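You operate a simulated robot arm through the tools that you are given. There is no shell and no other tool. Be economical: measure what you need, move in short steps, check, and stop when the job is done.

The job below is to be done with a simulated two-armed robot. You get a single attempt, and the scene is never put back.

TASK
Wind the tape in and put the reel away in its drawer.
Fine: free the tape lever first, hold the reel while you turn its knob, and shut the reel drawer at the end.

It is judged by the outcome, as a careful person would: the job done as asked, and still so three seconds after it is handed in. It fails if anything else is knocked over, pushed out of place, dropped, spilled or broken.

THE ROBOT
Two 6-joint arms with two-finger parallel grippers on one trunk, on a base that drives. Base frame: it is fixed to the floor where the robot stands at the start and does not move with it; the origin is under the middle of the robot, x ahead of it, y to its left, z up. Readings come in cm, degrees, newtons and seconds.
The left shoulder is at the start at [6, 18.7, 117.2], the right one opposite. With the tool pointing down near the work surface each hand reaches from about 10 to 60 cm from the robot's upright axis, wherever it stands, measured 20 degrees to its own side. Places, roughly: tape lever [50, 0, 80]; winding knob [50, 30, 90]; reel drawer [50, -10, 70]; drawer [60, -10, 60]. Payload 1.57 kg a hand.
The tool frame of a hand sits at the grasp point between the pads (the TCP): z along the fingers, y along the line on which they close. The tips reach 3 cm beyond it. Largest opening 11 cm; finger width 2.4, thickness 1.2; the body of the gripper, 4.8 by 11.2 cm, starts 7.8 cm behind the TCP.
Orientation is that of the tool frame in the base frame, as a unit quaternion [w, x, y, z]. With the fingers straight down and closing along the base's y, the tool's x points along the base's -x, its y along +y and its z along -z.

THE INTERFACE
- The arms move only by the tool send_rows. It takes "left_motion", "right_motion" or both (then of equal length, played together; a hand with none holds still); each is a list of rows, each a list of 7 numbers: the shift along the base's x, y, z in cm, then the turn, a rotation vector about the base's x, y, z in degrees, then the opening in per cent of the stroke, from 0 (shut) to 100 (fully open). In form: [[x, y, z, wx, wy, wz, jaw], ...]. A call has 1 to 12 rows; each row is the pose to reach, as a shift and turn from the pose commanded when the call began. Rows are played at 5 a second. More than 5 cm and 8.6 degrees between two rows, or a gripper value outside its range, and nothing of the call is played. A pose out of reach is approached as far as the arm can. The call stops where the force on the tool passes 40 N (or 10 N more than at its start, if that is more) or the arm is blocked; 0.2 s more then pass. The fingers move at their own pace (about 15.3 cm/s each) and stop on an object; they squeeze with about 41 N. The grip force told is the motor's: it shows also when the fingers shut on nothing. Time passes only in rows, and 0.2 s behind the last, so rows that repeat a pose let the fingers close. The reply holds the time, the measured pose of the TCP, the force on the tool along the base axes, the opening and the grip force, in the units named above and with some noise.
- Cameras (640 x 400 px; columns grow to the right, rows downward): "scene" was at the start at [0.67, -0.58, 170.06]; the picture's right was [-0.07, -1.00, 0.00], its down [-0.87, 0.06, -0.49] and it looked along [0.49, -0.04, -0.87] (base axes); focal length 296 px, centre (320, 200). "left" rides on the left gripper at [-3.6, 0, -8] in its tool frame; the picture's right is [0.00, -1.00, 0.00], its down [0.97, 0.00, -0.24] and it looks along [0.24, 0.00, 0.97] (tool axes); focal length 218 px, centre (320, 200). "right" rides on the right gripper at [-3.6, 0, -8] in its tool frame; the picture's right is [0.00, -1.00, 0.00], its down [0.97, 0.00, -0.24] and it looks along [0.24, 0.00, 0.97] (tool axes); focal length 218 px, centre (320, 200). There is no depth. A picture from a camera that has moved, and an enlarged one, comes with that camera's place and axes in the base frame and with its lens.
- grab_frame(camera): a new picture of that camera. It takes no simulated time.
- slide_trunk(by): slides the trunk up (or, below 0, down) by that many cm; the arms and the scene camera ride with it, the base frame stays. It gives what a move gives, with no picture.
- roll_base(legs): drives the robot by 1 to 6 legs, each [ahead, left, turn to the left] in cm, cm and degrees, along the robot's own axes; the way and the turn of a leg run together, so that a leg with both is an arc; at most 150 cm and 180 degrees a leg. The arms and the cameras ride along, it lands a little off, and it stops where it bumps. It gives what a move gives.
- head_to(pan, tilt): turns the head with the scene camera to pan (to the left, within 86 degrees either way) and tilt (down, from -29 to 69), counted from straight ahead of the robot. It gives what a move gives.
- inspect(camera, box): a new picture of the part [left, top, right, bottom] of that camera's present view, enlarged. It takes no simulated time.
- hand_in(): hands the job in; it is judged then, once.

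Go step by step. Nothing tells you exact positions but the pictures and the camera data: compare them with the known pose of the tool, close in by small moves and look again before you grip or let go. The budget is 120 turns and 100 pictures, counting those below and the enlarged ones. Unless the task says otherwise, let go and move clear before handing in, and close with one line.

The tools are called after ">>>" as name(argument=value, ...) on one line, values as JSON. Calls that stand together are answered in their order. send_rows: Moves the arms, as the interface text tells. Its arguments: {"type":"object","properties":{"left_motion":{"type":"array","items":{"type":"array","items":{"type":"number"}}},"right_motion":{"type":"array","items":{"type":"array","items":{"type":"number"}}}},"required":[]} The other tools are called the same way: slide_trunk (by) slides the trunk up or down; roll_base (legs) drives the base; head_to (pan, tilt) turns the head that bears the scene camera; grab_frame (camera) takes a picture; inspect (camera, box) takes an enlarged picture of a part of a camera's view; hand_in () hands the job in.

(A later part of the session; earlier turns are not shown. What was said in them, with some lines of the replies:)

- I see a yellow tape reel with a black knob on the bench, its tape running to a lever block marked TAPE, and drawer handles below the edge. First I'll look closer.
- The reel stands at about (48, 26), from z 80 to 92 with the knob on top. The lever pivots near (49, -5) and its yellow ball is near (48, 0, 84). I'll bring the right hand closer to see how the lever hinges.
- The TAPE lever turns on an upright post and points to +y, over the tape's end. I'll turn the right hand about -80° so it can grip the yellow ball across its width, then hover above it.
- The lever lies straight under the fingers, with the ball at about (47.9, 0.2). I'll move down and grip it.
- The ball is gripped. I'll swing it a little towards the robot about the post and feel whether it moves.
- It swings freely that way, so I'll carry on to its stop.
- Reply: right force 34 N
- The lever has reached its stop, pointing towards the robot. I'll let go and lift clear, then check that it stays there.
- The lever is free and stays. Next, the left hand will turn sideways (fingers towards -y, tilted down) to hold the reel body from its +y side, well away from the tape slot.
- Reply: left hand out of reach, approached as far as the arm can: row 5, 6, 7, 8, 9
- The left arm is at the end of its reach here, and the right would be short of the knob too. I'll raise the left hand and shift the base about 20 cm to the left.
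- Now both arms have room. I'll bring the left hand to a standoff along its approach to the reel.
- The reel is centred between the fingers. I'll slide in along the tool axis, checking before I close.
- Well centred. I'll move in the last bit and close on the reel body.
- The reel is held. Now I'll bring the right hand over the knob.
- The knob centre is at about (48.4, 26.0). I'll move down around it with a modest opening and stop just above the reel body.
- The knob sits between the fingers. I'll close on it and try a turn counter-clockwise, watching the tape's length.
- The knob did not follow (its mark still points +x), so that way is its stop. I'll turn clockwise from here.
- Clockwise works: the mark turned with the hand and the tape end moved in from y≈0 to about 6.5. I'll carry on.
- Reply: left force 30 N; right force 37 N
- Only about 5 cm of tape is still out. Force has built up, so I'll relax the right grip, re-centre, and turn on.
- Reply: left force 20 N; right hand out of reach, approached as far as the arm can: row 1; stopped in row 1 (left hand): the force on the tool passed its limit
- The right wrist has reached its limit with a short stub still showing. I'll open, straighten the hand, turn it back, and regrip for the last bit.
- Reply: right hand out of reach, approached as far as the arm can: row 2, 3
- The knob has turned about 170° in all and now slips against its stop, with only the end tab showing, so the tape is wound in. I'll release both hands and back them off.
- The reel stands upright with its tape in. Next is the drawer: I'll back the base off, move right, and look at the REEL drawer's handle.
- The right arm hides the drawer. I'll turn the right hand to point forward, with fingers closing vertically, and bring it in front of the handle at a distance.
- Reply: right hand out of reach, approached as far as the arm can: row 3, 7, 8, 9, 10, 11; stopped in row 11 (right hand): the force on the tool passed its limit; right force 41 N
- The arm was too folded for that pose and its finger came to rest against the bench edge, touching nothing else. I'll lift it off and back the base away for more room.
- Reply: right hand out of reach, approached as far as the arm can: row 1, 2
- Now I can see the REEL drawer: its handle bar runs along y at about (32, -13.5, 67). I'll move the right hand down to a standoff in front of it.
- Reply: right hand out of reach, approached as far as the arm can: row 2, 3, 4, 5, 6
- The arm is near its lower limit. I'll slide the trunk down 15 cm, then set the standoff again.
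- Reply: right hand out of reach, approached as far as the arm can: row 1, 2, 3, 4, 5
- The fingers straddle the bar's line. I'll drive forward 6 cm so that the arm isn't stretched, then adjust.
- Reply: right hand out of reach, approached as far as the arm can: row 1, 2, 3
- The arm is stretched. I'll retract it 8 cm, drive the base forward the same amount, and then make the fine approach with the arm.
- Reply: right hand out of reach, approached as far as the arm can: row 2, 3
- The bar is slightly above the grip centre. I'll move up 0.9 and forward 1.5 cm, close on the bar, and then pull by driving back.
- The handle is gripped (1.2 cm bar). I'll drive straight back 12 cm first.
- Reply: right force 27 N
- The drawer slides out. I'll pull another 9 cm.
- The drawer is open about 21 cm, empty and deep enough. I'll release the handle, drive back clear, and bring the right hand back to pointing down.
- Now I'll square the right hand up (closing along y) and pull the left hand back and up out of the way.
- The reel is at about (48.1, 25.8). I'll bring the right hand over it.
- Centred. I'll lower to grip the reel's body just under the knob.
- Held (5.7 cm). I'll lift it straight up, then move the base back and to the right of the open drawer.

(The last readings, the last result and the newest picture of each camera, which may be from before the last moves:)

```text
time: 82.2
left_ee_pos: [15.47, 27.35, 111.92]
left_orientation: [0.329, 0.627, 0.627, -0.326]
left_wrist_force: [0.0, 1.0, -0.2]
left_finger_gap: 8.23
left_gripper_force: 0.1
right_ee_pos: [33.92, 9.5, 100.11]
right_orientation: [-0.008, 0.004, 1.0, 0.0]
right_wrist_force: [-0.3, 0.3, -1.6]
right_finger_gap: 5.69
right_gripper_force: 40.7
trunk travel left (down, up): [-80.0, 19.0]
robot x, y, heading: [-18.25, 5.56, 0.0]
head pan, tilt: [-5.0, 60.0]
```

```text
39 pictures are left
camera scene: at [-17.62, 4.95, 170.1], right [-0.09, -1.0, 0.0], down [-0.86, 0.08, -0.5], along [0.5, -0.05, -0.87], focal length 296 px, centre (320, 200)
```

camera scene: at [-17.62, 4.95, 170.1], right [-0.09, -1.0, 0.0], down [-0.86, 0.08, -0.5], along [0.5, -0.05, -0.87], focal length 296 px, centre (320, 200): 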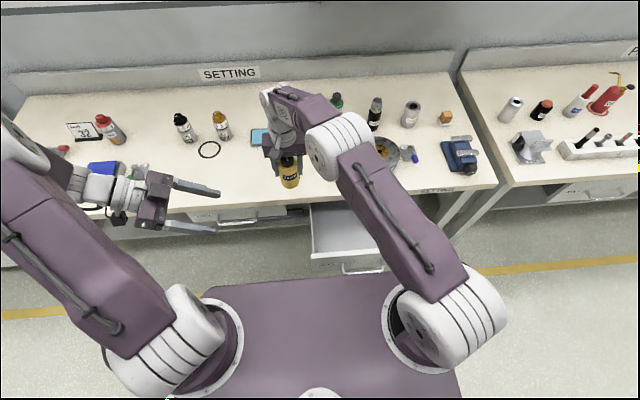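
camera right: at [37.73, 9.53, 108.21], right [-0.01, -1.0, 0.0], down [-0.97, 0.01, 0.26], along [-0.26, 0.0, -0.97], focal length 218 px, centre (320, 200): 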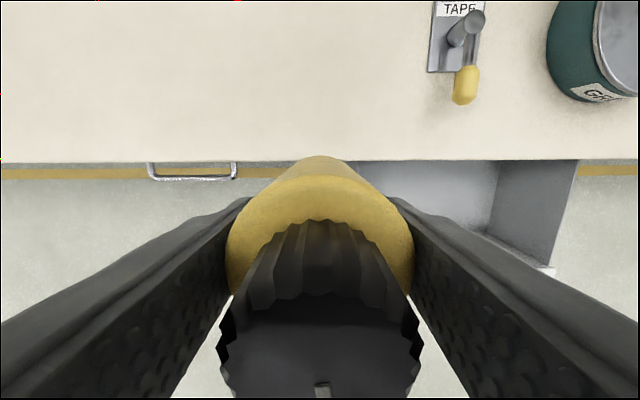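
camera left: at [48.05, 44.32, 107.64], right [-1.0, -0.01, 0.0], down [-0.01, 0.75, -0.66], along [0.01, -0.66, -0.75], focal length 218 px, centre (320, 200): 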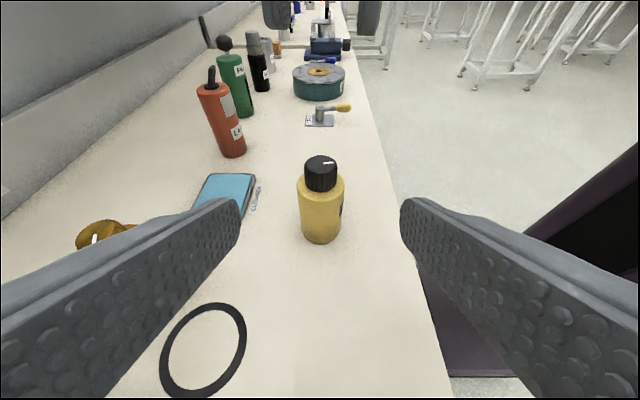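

The open drawer sits to the right. I'll carry the reel over its open part at the present height.

>>> send_rows(right_motion=[[-2.5, -3.5, 0, 0, 0, 0, 35], [-5, -7, 0, 0, 0, 0, 35], [-7.5, -10.5, 0, 0, 0, 0, 35], [-9, -14, 0, 0, 0, 0, 35], [-9.4, -18, 0, 0, 0, 0, 35], [-9.4, -22, 0, 0, 0, 0, 35], [-9.4, -22, 0, 0, 0, 0, 35]])

>>> grab_frame(camera="right")

>>> grab_frame(camera="scene")

```text
time: 83.8
left_ee_pos: [15.32, 27.36, 111.87]
left_orientation: [0.329, 0.627, 0.626, -0.326]
left_wrist_force: [0.0, -0.6, -0.9]
left_finger_gap: 8.25
left_gripper_force: 0.1
right_ee_pos: [24.8, -12.45, 99.88]
right_orientation: [-0.008, 0.003, 1.0, 0.0]
right_wrist_force: [-1.1, -0.4, -0.9]
right_finger_gap: 5.7
right_gripper_force: 41.1
trunk travel left (down, up): [-80.0, 19.0]
robot x, y, heading: [-18.25, 5.46, -0.2]
head pan, tilt: [-5.0, 60.0]
```

```text
38 pictures are left
camera right: at [28.54, -12.44, 107.95], right [-0.01, -1.0, 0.0], down [-0.97, 0.01, 0.25], along [-0.25, 0.0, -0.97], focal length 218 px, centre (320, 200)
```

right: 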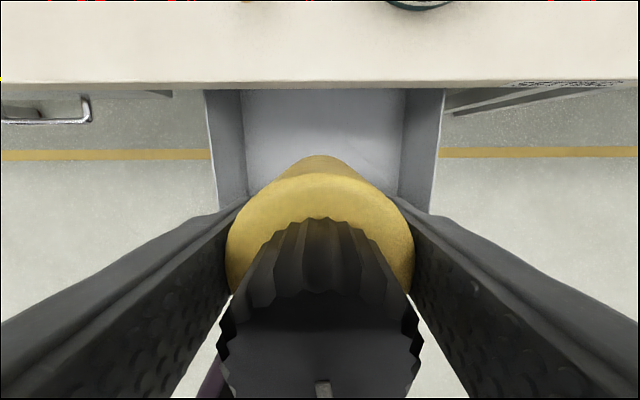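

```text
37 pictures are left
camera scene: at [-17.66, 4.71, 170.1], right [-0.09, -1.0, 0.0], down [-0.86, 0.08, -0.5], along [0.5, -0.05, -0.87], focal length 296 px, centre (320, 200)
```

scene: 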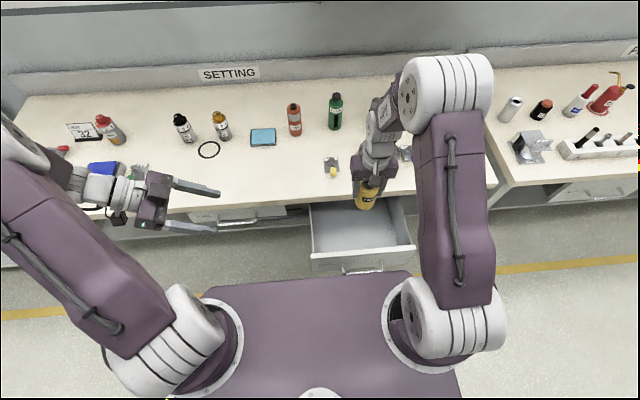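

The reel hangs over the middle of the drawer's open part, with clearance all round. I'll lower with the trunk first.

>>> slide_trunk(by=-20)

>>> grab_frame(camera="right")

>>> inspect(camera="scene", box=[260, 130, 460, 290])

```text
time: 86.0
left_ee_pos: [15.33, 27.23, 91.92]
left_orientation: [0.328, 0.628, 0.627, -0.326]
left_wrist_force: [-0.4, 0.0, -0.7]
left_finger_gap: 8.23
left_gripper_force: 0.0
right_ee_pos: [24.86, -12.46, 79.99]
right_orientation: [-0.009, 0.003, 1.0, 0.002]
right_wrist_force: [-0.7, -0.3, -1.1]
right_finger_gap: 5.73
right_gripper_force: 40.6
trunk travel left (down, up): [-60.0, 39.0]
robot x, y, heading: [-18.1, 5.24, -0.5]
head pan, tilt: [-5.0, 60.0]
```

```text
36 pictures are left
camera right: at [28.55, -12.47, 87.93], right [-0.01, -1.0, 0.0], down [-0.97, 0.01, 0.25], along [-0.25, 0.0, -0.97], focal length 218 px, centre (320, 200)
```

right: 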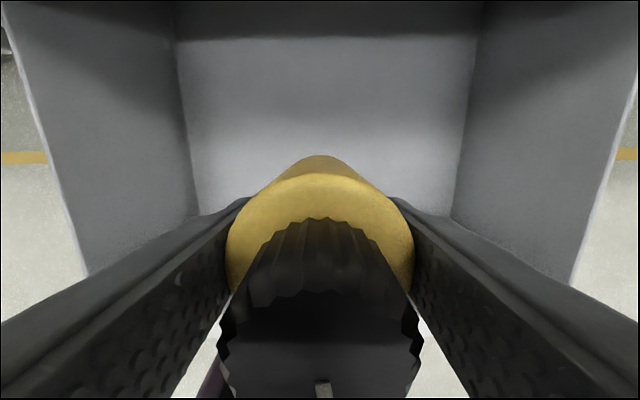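

```text
2.50 times, centred on (360, 210) of scene
camera zoom: at [-17.66, 4.6, 150.1], right [-0.09, -1.0, 0.0], down [-0.86, 0.08, -0.5], along [0.5, -0.04, -0.87], focal length 740 px, centre (220, 175)
```

zoom: 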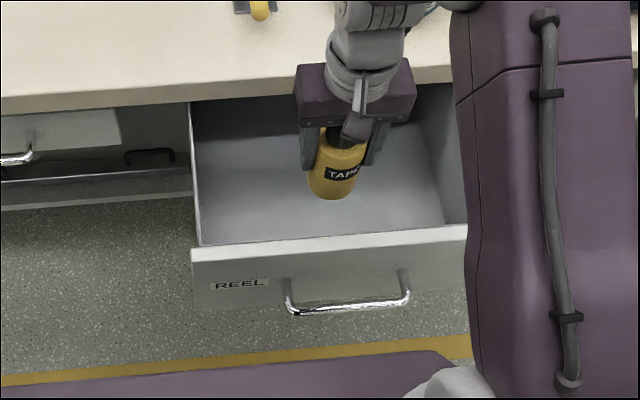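

Clear of all walls. I'll lower with the arm, slowly near the floor of the drawer.

>>> send_rows(right_motion=[[0, 0, -3, 0, 0, 0, 35], [0, 0, -6, 0, 0, 0, 35], [0, 0, -9, 0, 0, 0, 35], [0, 0, -10.5, 0, 0, 0, 35], [0, 0, -10.5, 0, 0, 0, 35]])

>>> grab_frame(camera="right")

>>> inspect(camera="scene", box=[260, 130, 460, 290])

```text
time: 87.2
left_ee_pos: [15.22, 27.29, 91.9]
left_orientation: [0.328, 0.627, 0.627, -0.326]
left_wrist_force: [0.8, -0.4, 0.4]
left_finger_gap: 8.24
left_gripper_force: 0.1
right_ee_pos: [24.74, -12.44, 69.54]
right_orientation: [-0.007, 0.003, 1.0, 0.0]
right_wrist_force: [-0.5, -0.3, -2.4]
right_finger_gap: 5.68
right_gripper_force: 41.3
trunk travel left (down, up): [-60.0, 39.0]
robot x, y, heading: [-18.27, 5.1, -0.4]
head pan, tilt: [-5.0, 60.0]
```

```text
34 pictures are left
camera right: at [28.51, -12.52, 77.55], right [-0.01, -1.0, 0.0], down [-0.97, 0.01, 0.25], along [-0.25, 0.0, -0.97], focal length 218 px, centre (320, 200)
```

right: 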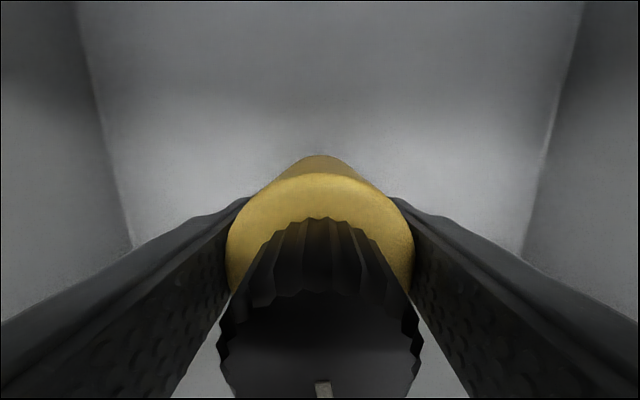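

```text
2.50 times, centred on (360, 210) of scene
camera zoom: at [-17.66, 4.61, 150.1], right [-0.09, -1.0, 0.0], down [-0.86, 0.08, -0.5], along [0.5, -0.04, -0.87], focal length 740 px, centre (220, 175)
```

zoom: 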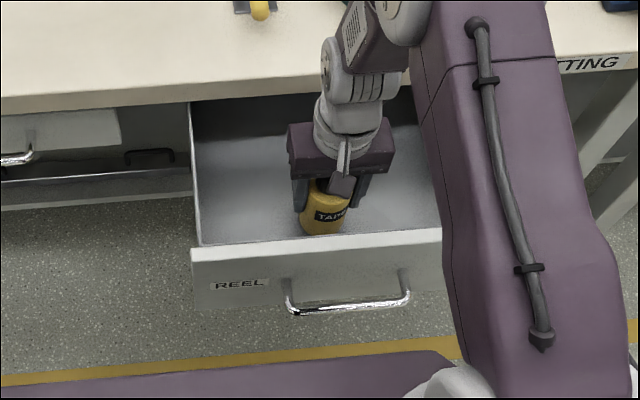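

>>> send_rows(right_motion=[[0, 0, -0.5, 0, 0, 0, 35], [0, 0, -1, 0, 0, 0, 35], [0, 0, -1.5, 0, 0, 0, 35], [0, 0, -1.5, 0, 0, 0, 35]])

```text
time: 88.2
left_ee_pos: [15.34, 27.18, 91.97]
left_orientation: [0.328, 0.627, 0.627, -0.326]
left_wrist_force: [0.3, -0.1, -0.8]
left_finger_gap: 8.26
left_gripper_force: 0.0
right_ee_pos: [24.73, -12.56, 68.0]
right_orientation: [-0.008, 0.004, 1.0, 0.001]
right_wrist_force: [0.0, 0.0, -2.0]
right_finger_gap: 5.67
right_gripper_force: 41.5
trunk travel left (down, up): [-60.0, 39.0]
robot x, y, heading: [-18.62, 5.04, -0.3]
head pan, tilt: [-5.0, 60.0]
```

No contact yet, so I'll go down further in small steps.

>>> send_rows(right_motion=[[0, 0, -0.4, 0, 0, 0, 35], [0, 0, -0.8, 0, 0, 0, 35], [0, 0, -0.8, 0, 0, 0, 35]])

>>> send_rows(right_motion=[[0, 0, -0.3, 0, 0, 0, 35], [0, 0, -0.6, 0, 0, 0, 35], [0, 0, -0.6, 0, 0, 0, 35]])

>>> grab_frame(camera="right")

```text
time: 89.0
left_ee_pos: [15.22, 27.37, 91.99]
left_orientation: [0.329, 0.627, 0.626, -0.326]
left_wrist_force: [1.1, 0.2, 0.4]
left_finger_gap: 8.27
left_gripper_force: 0.1
right_ee_pos: [25.01, -12.56, 67.52]
right_orientation: [-0.001, 0.003, 1.0, 0.001]
right_wrist_force: [0.2, 0.2, 33.7]
right_finger_gap: 5.71
right_gripper_force: 41.0
trunk travel left (down, up): [-60.0, 39.0]
robot x, y, heading: [-18.58, 5.35, -0.3]
head pan, tilt: [-5.0, 60.0]
stopped in row 3 (right hand): the force on the tool passed its limit (the readings are from after the stop); the commanded pose is now the measured one
```

```text
time: 89.4
left_ee_pos: [15.18, 27.27, 91.89]
left_orientation: [0.329, 0.628, 0.626, -0.326]
left_wrist_force: [0.2, 0.7, 0.5]
left_finger_gap: 8.24
left_gripper_force: 0.0
right_ee_pos: [25.19, -12.58, 67.45]
right_orientation: [0.002, 0.004, 1.0, 0.001]
right_wrist_force: [-1.1, 1.8, 33.9]
right_finger_gap: 5.67
right_gripper_force: 40.8
trunk travel left (down, up): [-60.0, 39.0]
robot x, y, heading: [-18.68, 5.22, -0.0]
head pan, tilt: [-5.0, 60.0]
stopped in row 2 (right hand): the force on the tool passed its limit (the readings are from after the stop); the commanded pose is now the measured one
```

```text
32 pictures are left
camera right: at [28.87, -12.5, 75.51], right [-0.01, -1.0, 0.0], down [-0.97, 0.01, 0.24], along [-0.24, 0.0, -0.97], focal length 218 px, centre (320, 200)
```

right: 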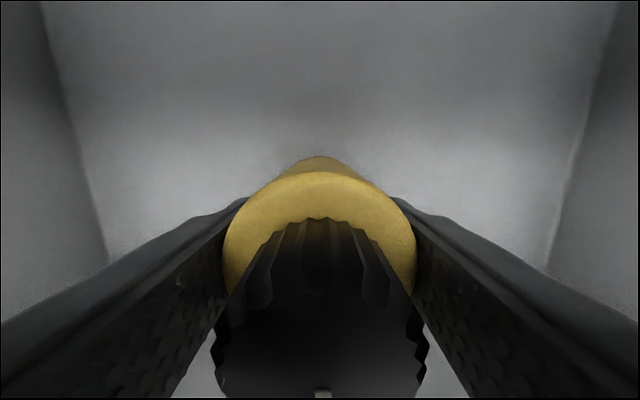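

The reel has touched the drawer's floor (z about 60). I'll ease off the pressure, open, and lift straight out.

>>> send_rows(right_motion=[[0, 0, 0.2, 0, 0, 0, 35], [0, 0, 0.4, 0, 0, 0, 35], [0, 0, 0.4, 0, 0, 0, 35]])

>>> send_rows(right_motion=[[0, 0, 0, 0, 0, 0, 56], [0, 0, 0, 0, 0, 0, 65], [0, 0, 0, 0, 0, 0, 72], [0, 0, 0, 0, 0, 0, 72]])

>>> grab_frame(camera="right")

```text
time: 90.2
left_ee_pos: [15.28, 27.17, 91.83]
left_orientation: [0.328, 0.627, 0.627, -0.325]
left_wrist_force: [0.6, 0.2, 0.4]
left_finger_gap: 8.25
left_gripper_force: 0.1
right_ee_pos: [25.16, -12.68, 67.55]
right_orientation: [-0.004, 0.003, 1.0, 0.001]
right_wrist_force: [-0.6, 0.1, -1.3]
right_finger_gap: 5.67
right_gripper_force: 40.5
trunk travel left (down, up): [-60.0, 39.0]
robot x, y, heading: [-18.26, 5.58, -0.1]
head pan, tilt: [-5.0, 60.0]
```

```text
time: 91.2
left_ee_pos: [15.25, 27.23, 91.99]
left_orientation: [0.328, 0.627, 0.627, -0.326]
left_wrist_force: [-0.1, -0.6, -0.3]
left_finger_gap: 8.27
left_gripper_force: 0.0
right_ee_pos: [25.19, -12.51, 67.67]
right_orientation: [-0.001, 0.004, 1.0, 0.001]
right_wrist_force: [0.1, 0.4, -0.8]
right_finger_gap: 7.91
right_gripper_force: 0.1
trunk travel left (down, up): [-60.0, 39.0]
robot x, y, heading: [-18.35, 5.3, -0.1]
head pan, tilt: [-5.0, 60.0]
```

```text
31 pictures are left
camera right: at [28.82, -12.58, 75.71], right [-0.01, -1.0, 0.0], down [-0.97, 0.01, 0.24], along [-0.24, 0.0, -0.97], focal length 218 px, centre (320, 200)
```

right: 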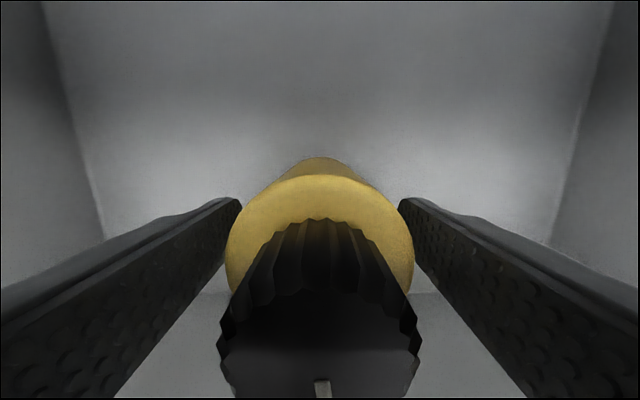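

It stands free. I'll lift the hand out.

>>> send_rows(right_motion=[[0, 0, 3, 0, 0, 0, 72], [0, 0, 7, 0, 0, 0, 72], [0, 0, 11.5, 0, 0, 0, 72], [0, 0, 16, 0, 0, 0, 72], [0, 0, 20.5, 0, 0, 0, 72], [0, 0, 25, 0, 0, 0, 72], [0, 0, 27, 0, 0, 0, 72], [0, 0, 27, 0, 0, 0, 72]])

>>> grab_frame(camera="right")

>>> inspect(camera="scene", box=[260, 130, 460, 290])

```text
time: 93.0
left_ee_pos: [15.34, 27.22, 91.86]
left_orientation: [0.328, 0.627, 0.627, -0.326]
left_wrist_force: [-0.9, 0.1, -0.4]
left_finger_gap: 8.23
left_gripper_force: 0.1
right_ee_pos: [24.96, -12.27, 94.35]
right_orientation: [-0.002, 0.003, 1.0, 0.001]
right_wrist_force: [0.2, 0.2, -0.5]
right_finger_gap: 7.93
right_gripper_force: 0.1
trunk travel left (down, up): [-60.0, 39.0]
robot x, y, heading: [-18.12, 5.57, -0.1]
head pan, tilt: [-5.0, 60.0]
```

```text
30 pictures are left
camera right: at [28.62, -12.32, 102.44], right [-0.01, -1.0, 0.0], down [-0.97, 0.01, 0.24], along [-0.24, 0.0, -0.97], focal length 218 px, centre (320, 200)
```

right: 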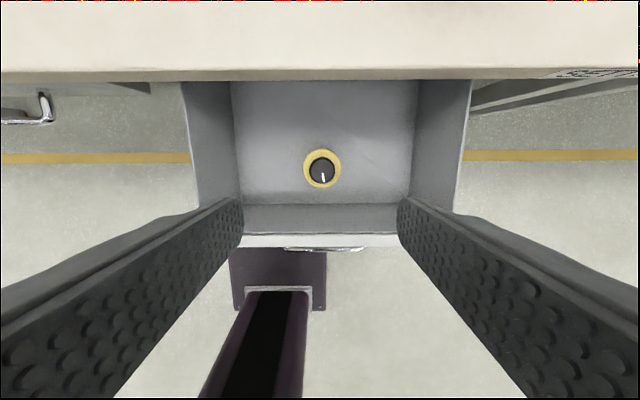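

```text
2.50 times, centred on (360, 210) of scene
camera zoom: at [-17.66, 4.61, 150.1], right [-0.09, -1.0, 0.0], down [-0.86, 0.08, -0.5], along [0.5, -0.05, -0.87], focal length 740 px, centre (220, 175)
```

zoom: 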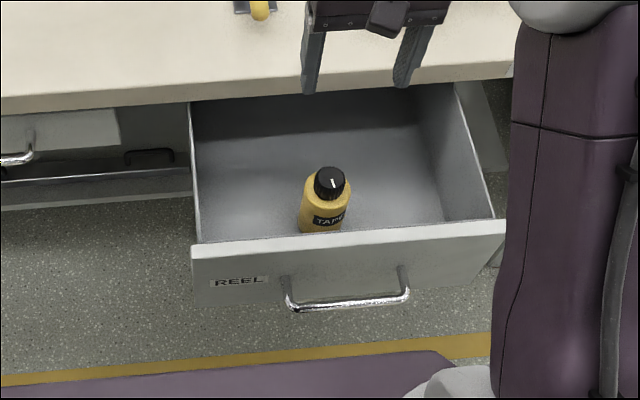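

The reel stands upright in the drawer, below its rim. To shut it, I'll close the right hand, tilt it 45° forward, and push the front above the handle. First I'll back the base off.

>>> roll_base(legs=[[-25, 0, 0]])

>>> send_rows(right_motion=[[0, 0, -2, 0, -7.5, 0, 50], [0, 0, -4, 0, -15, 0, 30], [0, 0, -6, 0, -22.5, 0, 10], [0, 0, -8, 0, -30, 0, 0], [0, 0, -10, 0, -37.5, 0, 0], [0, 0, -12, 0, -45, 0, 0], [0, 0, -16, 0, -45, 0, 0], [0, 0, -20, 0, -45, 0, 0], [0, 0, -20, 0, -45, 0, 0]])

>>> grab_frame(camera="scene")

>>> grab_frame(camera="right")

```text
time: 94.8
left_ee_pos: [-9.75, 27.41, 92.04]
left_orientation: [0.329, 0.626, 0.627, -0.325]
left_wrist_force: [0.4, 0.9, 0.0]
left_finger_gap: 8.27
left_gripper_force: 0.2
right_ee_pos: [-0.05, -12.22, 94.31]
right_orientation: [-0.001, 0.003, 1.0, 0.001]
right_wrist_force: [1.1, 0.2, -0.2]
right_finger_gap: 7.93
right_gripper_force: 0.1
trunk travel left (down, up): [-60.0, 39.0]
robot x, y, heading: [-43.47, 5.23, -0.0]
head pan, tilt: [-5.0, 60.0]
```

```text
time: 96.8
left_ee_pos: [-9.8, 27.33, 91.97]
left_orientation: [0.329, 0.627, 0.627, -0.326]
left_wrist_force: [-0.3, 0.8, 0.0]
left_finger_gap: 8.26
left_gripper_force: 0.1
right_ee_pos: [4.43, -11.46, 76.15]
right_orientation: [0.377, 0.002, 0.926, 0.002]
right_wrist_force: [-0.5, -0.6, -1.0]
right_finger_gap: 0.01
right_gripper_force: 21.0
right hand out of reach, approached as far as the arm can: row 6, 7, 8, 9
trunk travel left (down, up): [-60.0, 39.0]
robot x, y, heading: [-43.42, 5.33, -0.2]
head pan, tilt: [-5.0, 60.0]
```

```text
28 pictures are left
camera scene: at [-42.79, 4.67, 150.1], right [-0.09, -1.0, 0.0], down [-0.86, 0.08, -0.5], along [0.5, -0.04, -0.87], focal length 296 px, centre (320, 200)
```

scene: 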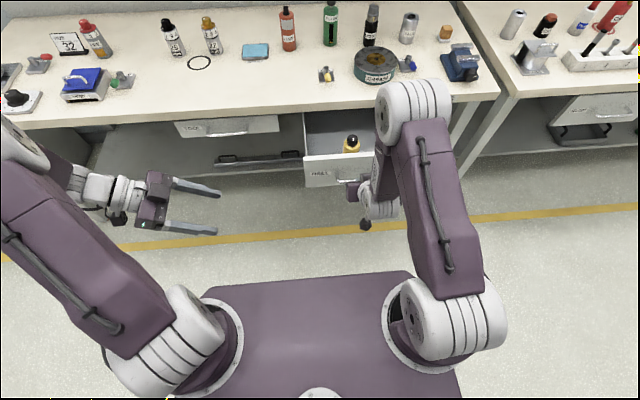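

```text
27 pictures are left
camera right: at [1.43, -11.4, 84.39], right [0.0, -1.0, 0.0], down [-0.86, 0.0, -0.51], along [0.51, 0.0, -0.86], focal length 218 px, centre (320, 200)
```

right: 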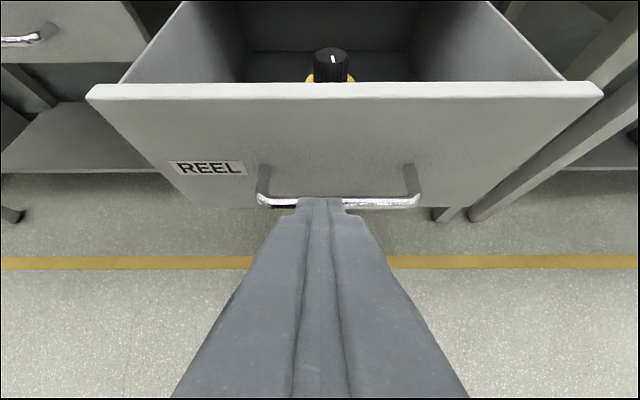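

The closed fingertips point at the front just under its rim (z 76). I'll lower the trunk 2.5 cm and then drive forward slowly to contact.

>>> slide_trunk(by=-2.5)

>>> roll_base(legs=[[6.5, 0, 0]])

>>> grab_frame(camera="right")

```text
time: 97.5
left_ee_pos: [-9.77, 27.24, 89.39]
left_orientation: [0.329, 0.626, 0.628, -0.325]
left_wrist_force: [-0.2, 0.3, -0.2]
left_finger_gap: 8.25
left_gripper_force: 0.0
right_ee_pos: [4.58, -11.46, 73.67]
right_orientation: [0.378, 0.002, 0.926, 0.002]
right_wrist_force: [-0.1, 0.7, -0.8]
right_finger_gap: 0.0
right_gripper_force: 21.3
trunk travel left (down, up): [-57.5, 41.5]
robot x, y, heading: [-43.45, 5.13, -0.2]
head pan, tilt: [-5.0, 60.0]
```

```text
time: 98.5
left_ee_pos: [-3.14, 27.33, 89.38]
left_orientation: [0.329, 0.626, 0.627, -0.327]
left_wrist_force: [0.2, 0.0, -0.5]
left_finger_gap: 8.25
left_gripper_force: 0.1
right_ee_pos: [11.09, -11.39, 73.55]
right_orientation: [0.377, 0.001, 0.926, 0.003]
right_wrist_force: [0.2, -0.4, 0.9]
right_finger_gap: 0.0
right_gripper_force: 21.3
trunk travel left (down, up): [-57.5, 41.5]
robot x, y, heading: [-36.7, 5.2, 0.2]
head pan, tilt: [-5.0, 60.0]
```

```text
26 pictures are left
camera right: at [8.21, -11.38, 81.84], right [0.0, -1.0, 0.0], down [-0.86, 0.0, -0.51], along [0.51, 0.0, -0.86], focal length 218 px, centre (320, 200)
```

right: 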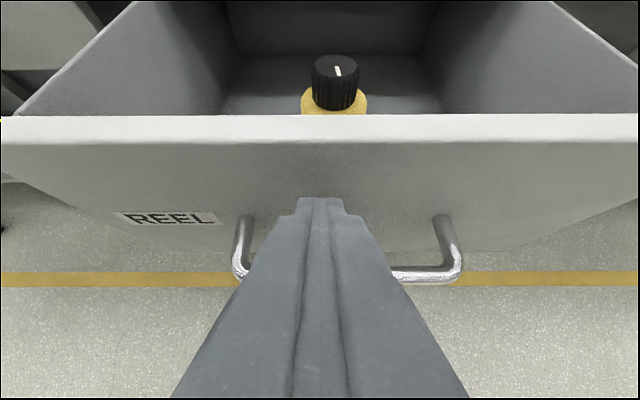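

Nearly in contact and clear above the handle. I'll push 6 cm and check the reel.

>>> roll_base(legs=[[3, 0, 0], [4, 0, 0]])

>>> grab_frame(camera="right")

```text
time: 99.8
left_ee_pos: [3.63, 27.34, 89.39]
left_orientation: [0.329, 0.626, 0.627, -0.325]
left_wrist_force: [-0.1, 0.0, 0.2]
left_finger_gap: 8.25
left_gripper_force: 0.1
right_ee_pos: [18.05, -11.39, 73.53]
right_orientation: [0.378, 0.002, 0.926, 0.001]
right_wrist_force: [-0.6, 0.4, 0.1]
right_finger_gap: 0.0
right_gripper_force: 21.3
trunk travel left (down, up): [-57.5, 41.5]
robot x, y, heading: [-29.89, 5.6, -0.4]
head pan, tilt: [-5.0, 60.0]
```

```text
25 pictures are left
camera right: at [14.96, -11.41, 81.9], right [0.0, -1.0, -0.01], down [-0.86, 0.0, -0.51], along [0.51, 0.0, -0.86], focal length 218 px, centre (320, 200)
```

right: 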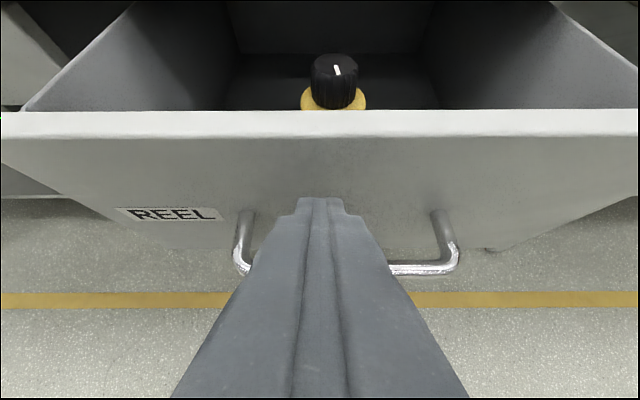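

The drawer slides and the reel stays upright. I'll keep pushing.

>>> roll_base(legs=[[6, 0, 0], [6, 0, 0]])

>>> grab_frame(camera="right")

```text
time: 101.4
left_ee_pos: [16.08, 27.32, 89.36]
left_orientation: [0.328, 0.627, 0.627, -0.326]
left_wrist_force: [0.7, -0.4, 1.0]
left_finger_gap: 8.23
left_gripper_force: 0.1
right_ee_pos: [30.12, -11.54, 73.56]
right_orientation: [0.377, 0.003, 0.926, 0.002]
right_wrist_force: [0.1, -0.2, -0.9]
right_finger_gap: 0.0
right_gripper_force: 20.7
trunk travel left (down, up): [-57.5, 41.5]
robot x, y, heading: [-17.67, 5.51, 0.0]
head pan, tilt: [-5.0, 60.0]
```

```text
24 pictures are left
camera right: at [27.14, -11.55, 81.81], right [0.0, -1.0, 0.0], down [-0.86, 0.01, -0.51], along [0.51, 0.0, -0.86], focal length 218 px, centre (320, 200)
```

right: 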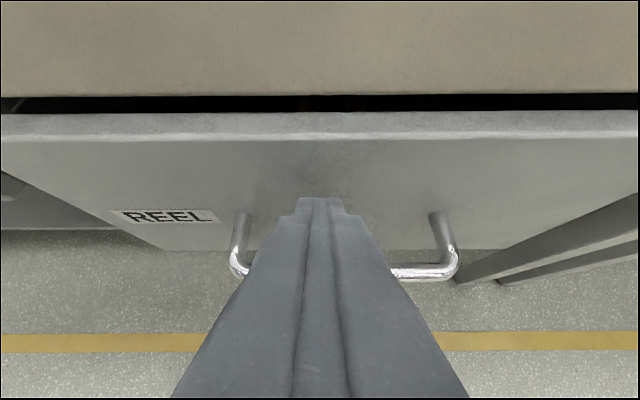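

About 2–3 cm remain. I'll make the final push gently.

>>> roll_base(legs=[[2, 0, 0]])

>>> send_rows(right_motion=[[0.4, 0, 0, 0, 0, 0, 0], [0.8, 0, 0, 0, 0, 0, 0], [1.2, 0, 0, 0, 0, 0, 0], [1.6, 0, 0, 0, 0, 0, 0], [2, 0, 0, 0, 0, 0, 0]])

>>> grab_frame(camera="right")

```text
time: 102.2
left_ee_pos: [17.78, 27.19, 89.5]
left_orientation: [0.329, 0.627, 0.627, -0.325]
left_wrist_force: [-0.6, 0.1, 0.1]
left_finger_gap: 8.24
left_gripper_force: 0.0
right_ee_pos: [31.82, -11.6, 73.55]
right_orientation: [0.377, 0.003, 0.926, 0.002]
right_wrist_force: [-0.6, -0.5, -0.3]
right_finger_gap: 0.0
right_gripper_force: 21.7
trunk travel left (down, up): [-57.5, 41.5]
robot x, y, heading: [-15.75, 5.47, -0.1]
head pan, tilt: [-5.0, 60.0]
```

```text
time: 103.5
left_ee_pos: [17.61, 27.26, 89.51]
left_orientation: [0.329, 0.628, 0.625, -0.326]
left_wrist_force: [0.4, -0.4, 0.0]
left_finger_gap: 8.25
left_gripper_force: 0.1
right_ee_pos: [33.02, -11.57, 73.26]
right_orientation: [0.369, 0.002, 0.93, 0.002]
right_wrist_force: [-6.5, -0.1, -1.7]
right_finger_gap: 0.02
right_gripper_force: 21.7
trunk travel left (down, up): [-57.5, 41.5]
robot x, y, heading: [-15.88, 5.18, -0.2]
head pan, tilt: [-5.0, 60.0]
stopped in row 5 (right hand): the force on the tool passed its limit (the readings are from after the stop); the commanded pose is now the measured one
```

```text
23 pictures are left
camera right: at [30.21, -11.55, 81.67], right [0.0, -1.0, 0.0], down [-0.87, 0.0, -0.49], along [0.49, 0.0, -0.87], focal length 218 px, centre (320, 200)
```

right: 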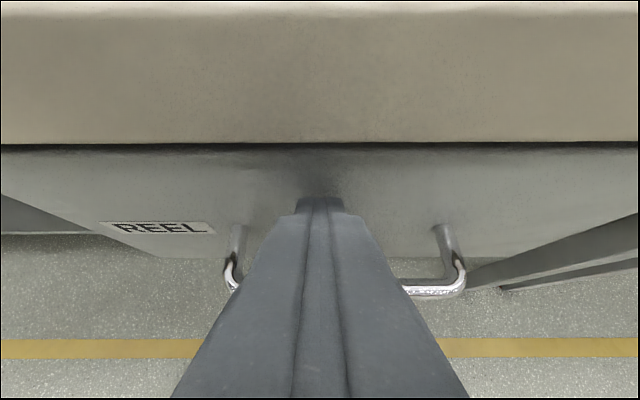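

It met a firm stop with the front flush under the bench, so it's shut. I'll back away and check everything.

>>> roll_base(legs=[[-25, 0, 0]])

>>> grab_frame(camera="scene")

>>> inspect(camera="scene", box=[150, 40, 450, 220])

>>> grab_frame(camera="right")

```text
time: 105.3
left_ee_pos: [-7.32, 27.16, 89.49]
left_orientation: [0.328, 0.628, 0.625, -0.327]
left_wrist_force: [0.1, 0.0, 0.3]
left_finger_gap: 8.26
left_gripper_force: 0.0
right_ee_pos: [8.18, -11.63, 73.24]
right_orientation: [0.37, 0.004, 0.929, 0.001]
right_wrist_force: [0.7, -0.2, 0.4]
right_finger_gap: 0.0
right_gripper_force: 21.6
trunk travel left (down, up): [-57.5, 41.5]
robot x, y, heading: [-41.5, 5.47, -0.4]
head pan, tilt: [-5.0, 60.0]
```

```text
22 pictures are left
camera scene: at [-40.43, 4.76, 147.6], right [-0.09, -1.0, 0.0], down [-0.86, 0.08, -0.5], along [0.5, -0.05, -0.87], focal length 296 px, centre (320, 200)
```

scene: 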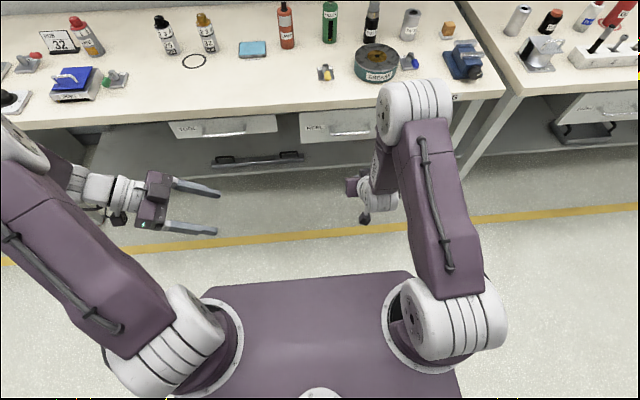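

```text
2.13 times, centred on (300, 130) of scene
camera zoom: at [-40.43, 4.76, 147.6], right [-0.09, -1.0, 0.0], down [-0.86, 0.08, -0.5], along [0.5, -0.05, -0.87], focal length 632 px, centre (363, 349)
```

zoom: 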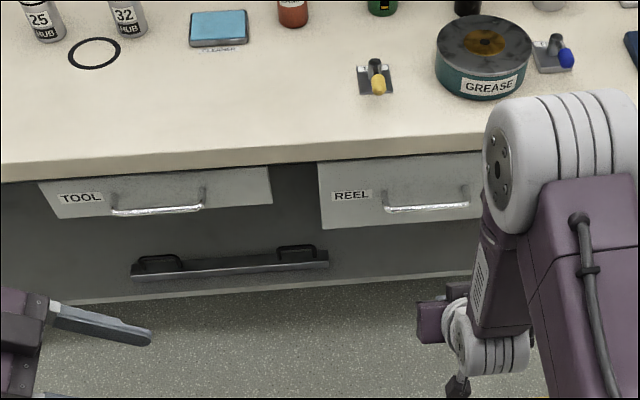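

```text
20 pictures are left
camera right: at [5.3, -11.63, 81.63], right [-0.01, -1.0, 0.0], down [-0.87, 0.01, -0.49], along [0.49, 0.0, -0.87], focal length 218 px, centre (320, 200)
```

right: 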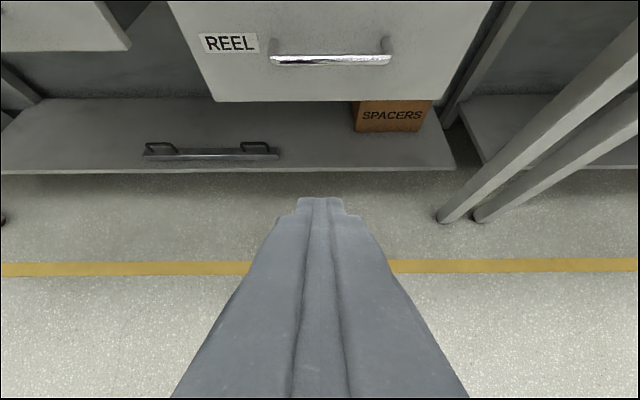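

The REEL drawer is shut and level with the TOOL drawer, the lever is free, the bench is undisturbed and both hands are clear. I'm handing in.

>>> hand_in()

```text
The job is handed in.
```

The tape is wound in apart from its short end tab, the reel stands upright in its drawer, and the drawer is shut.
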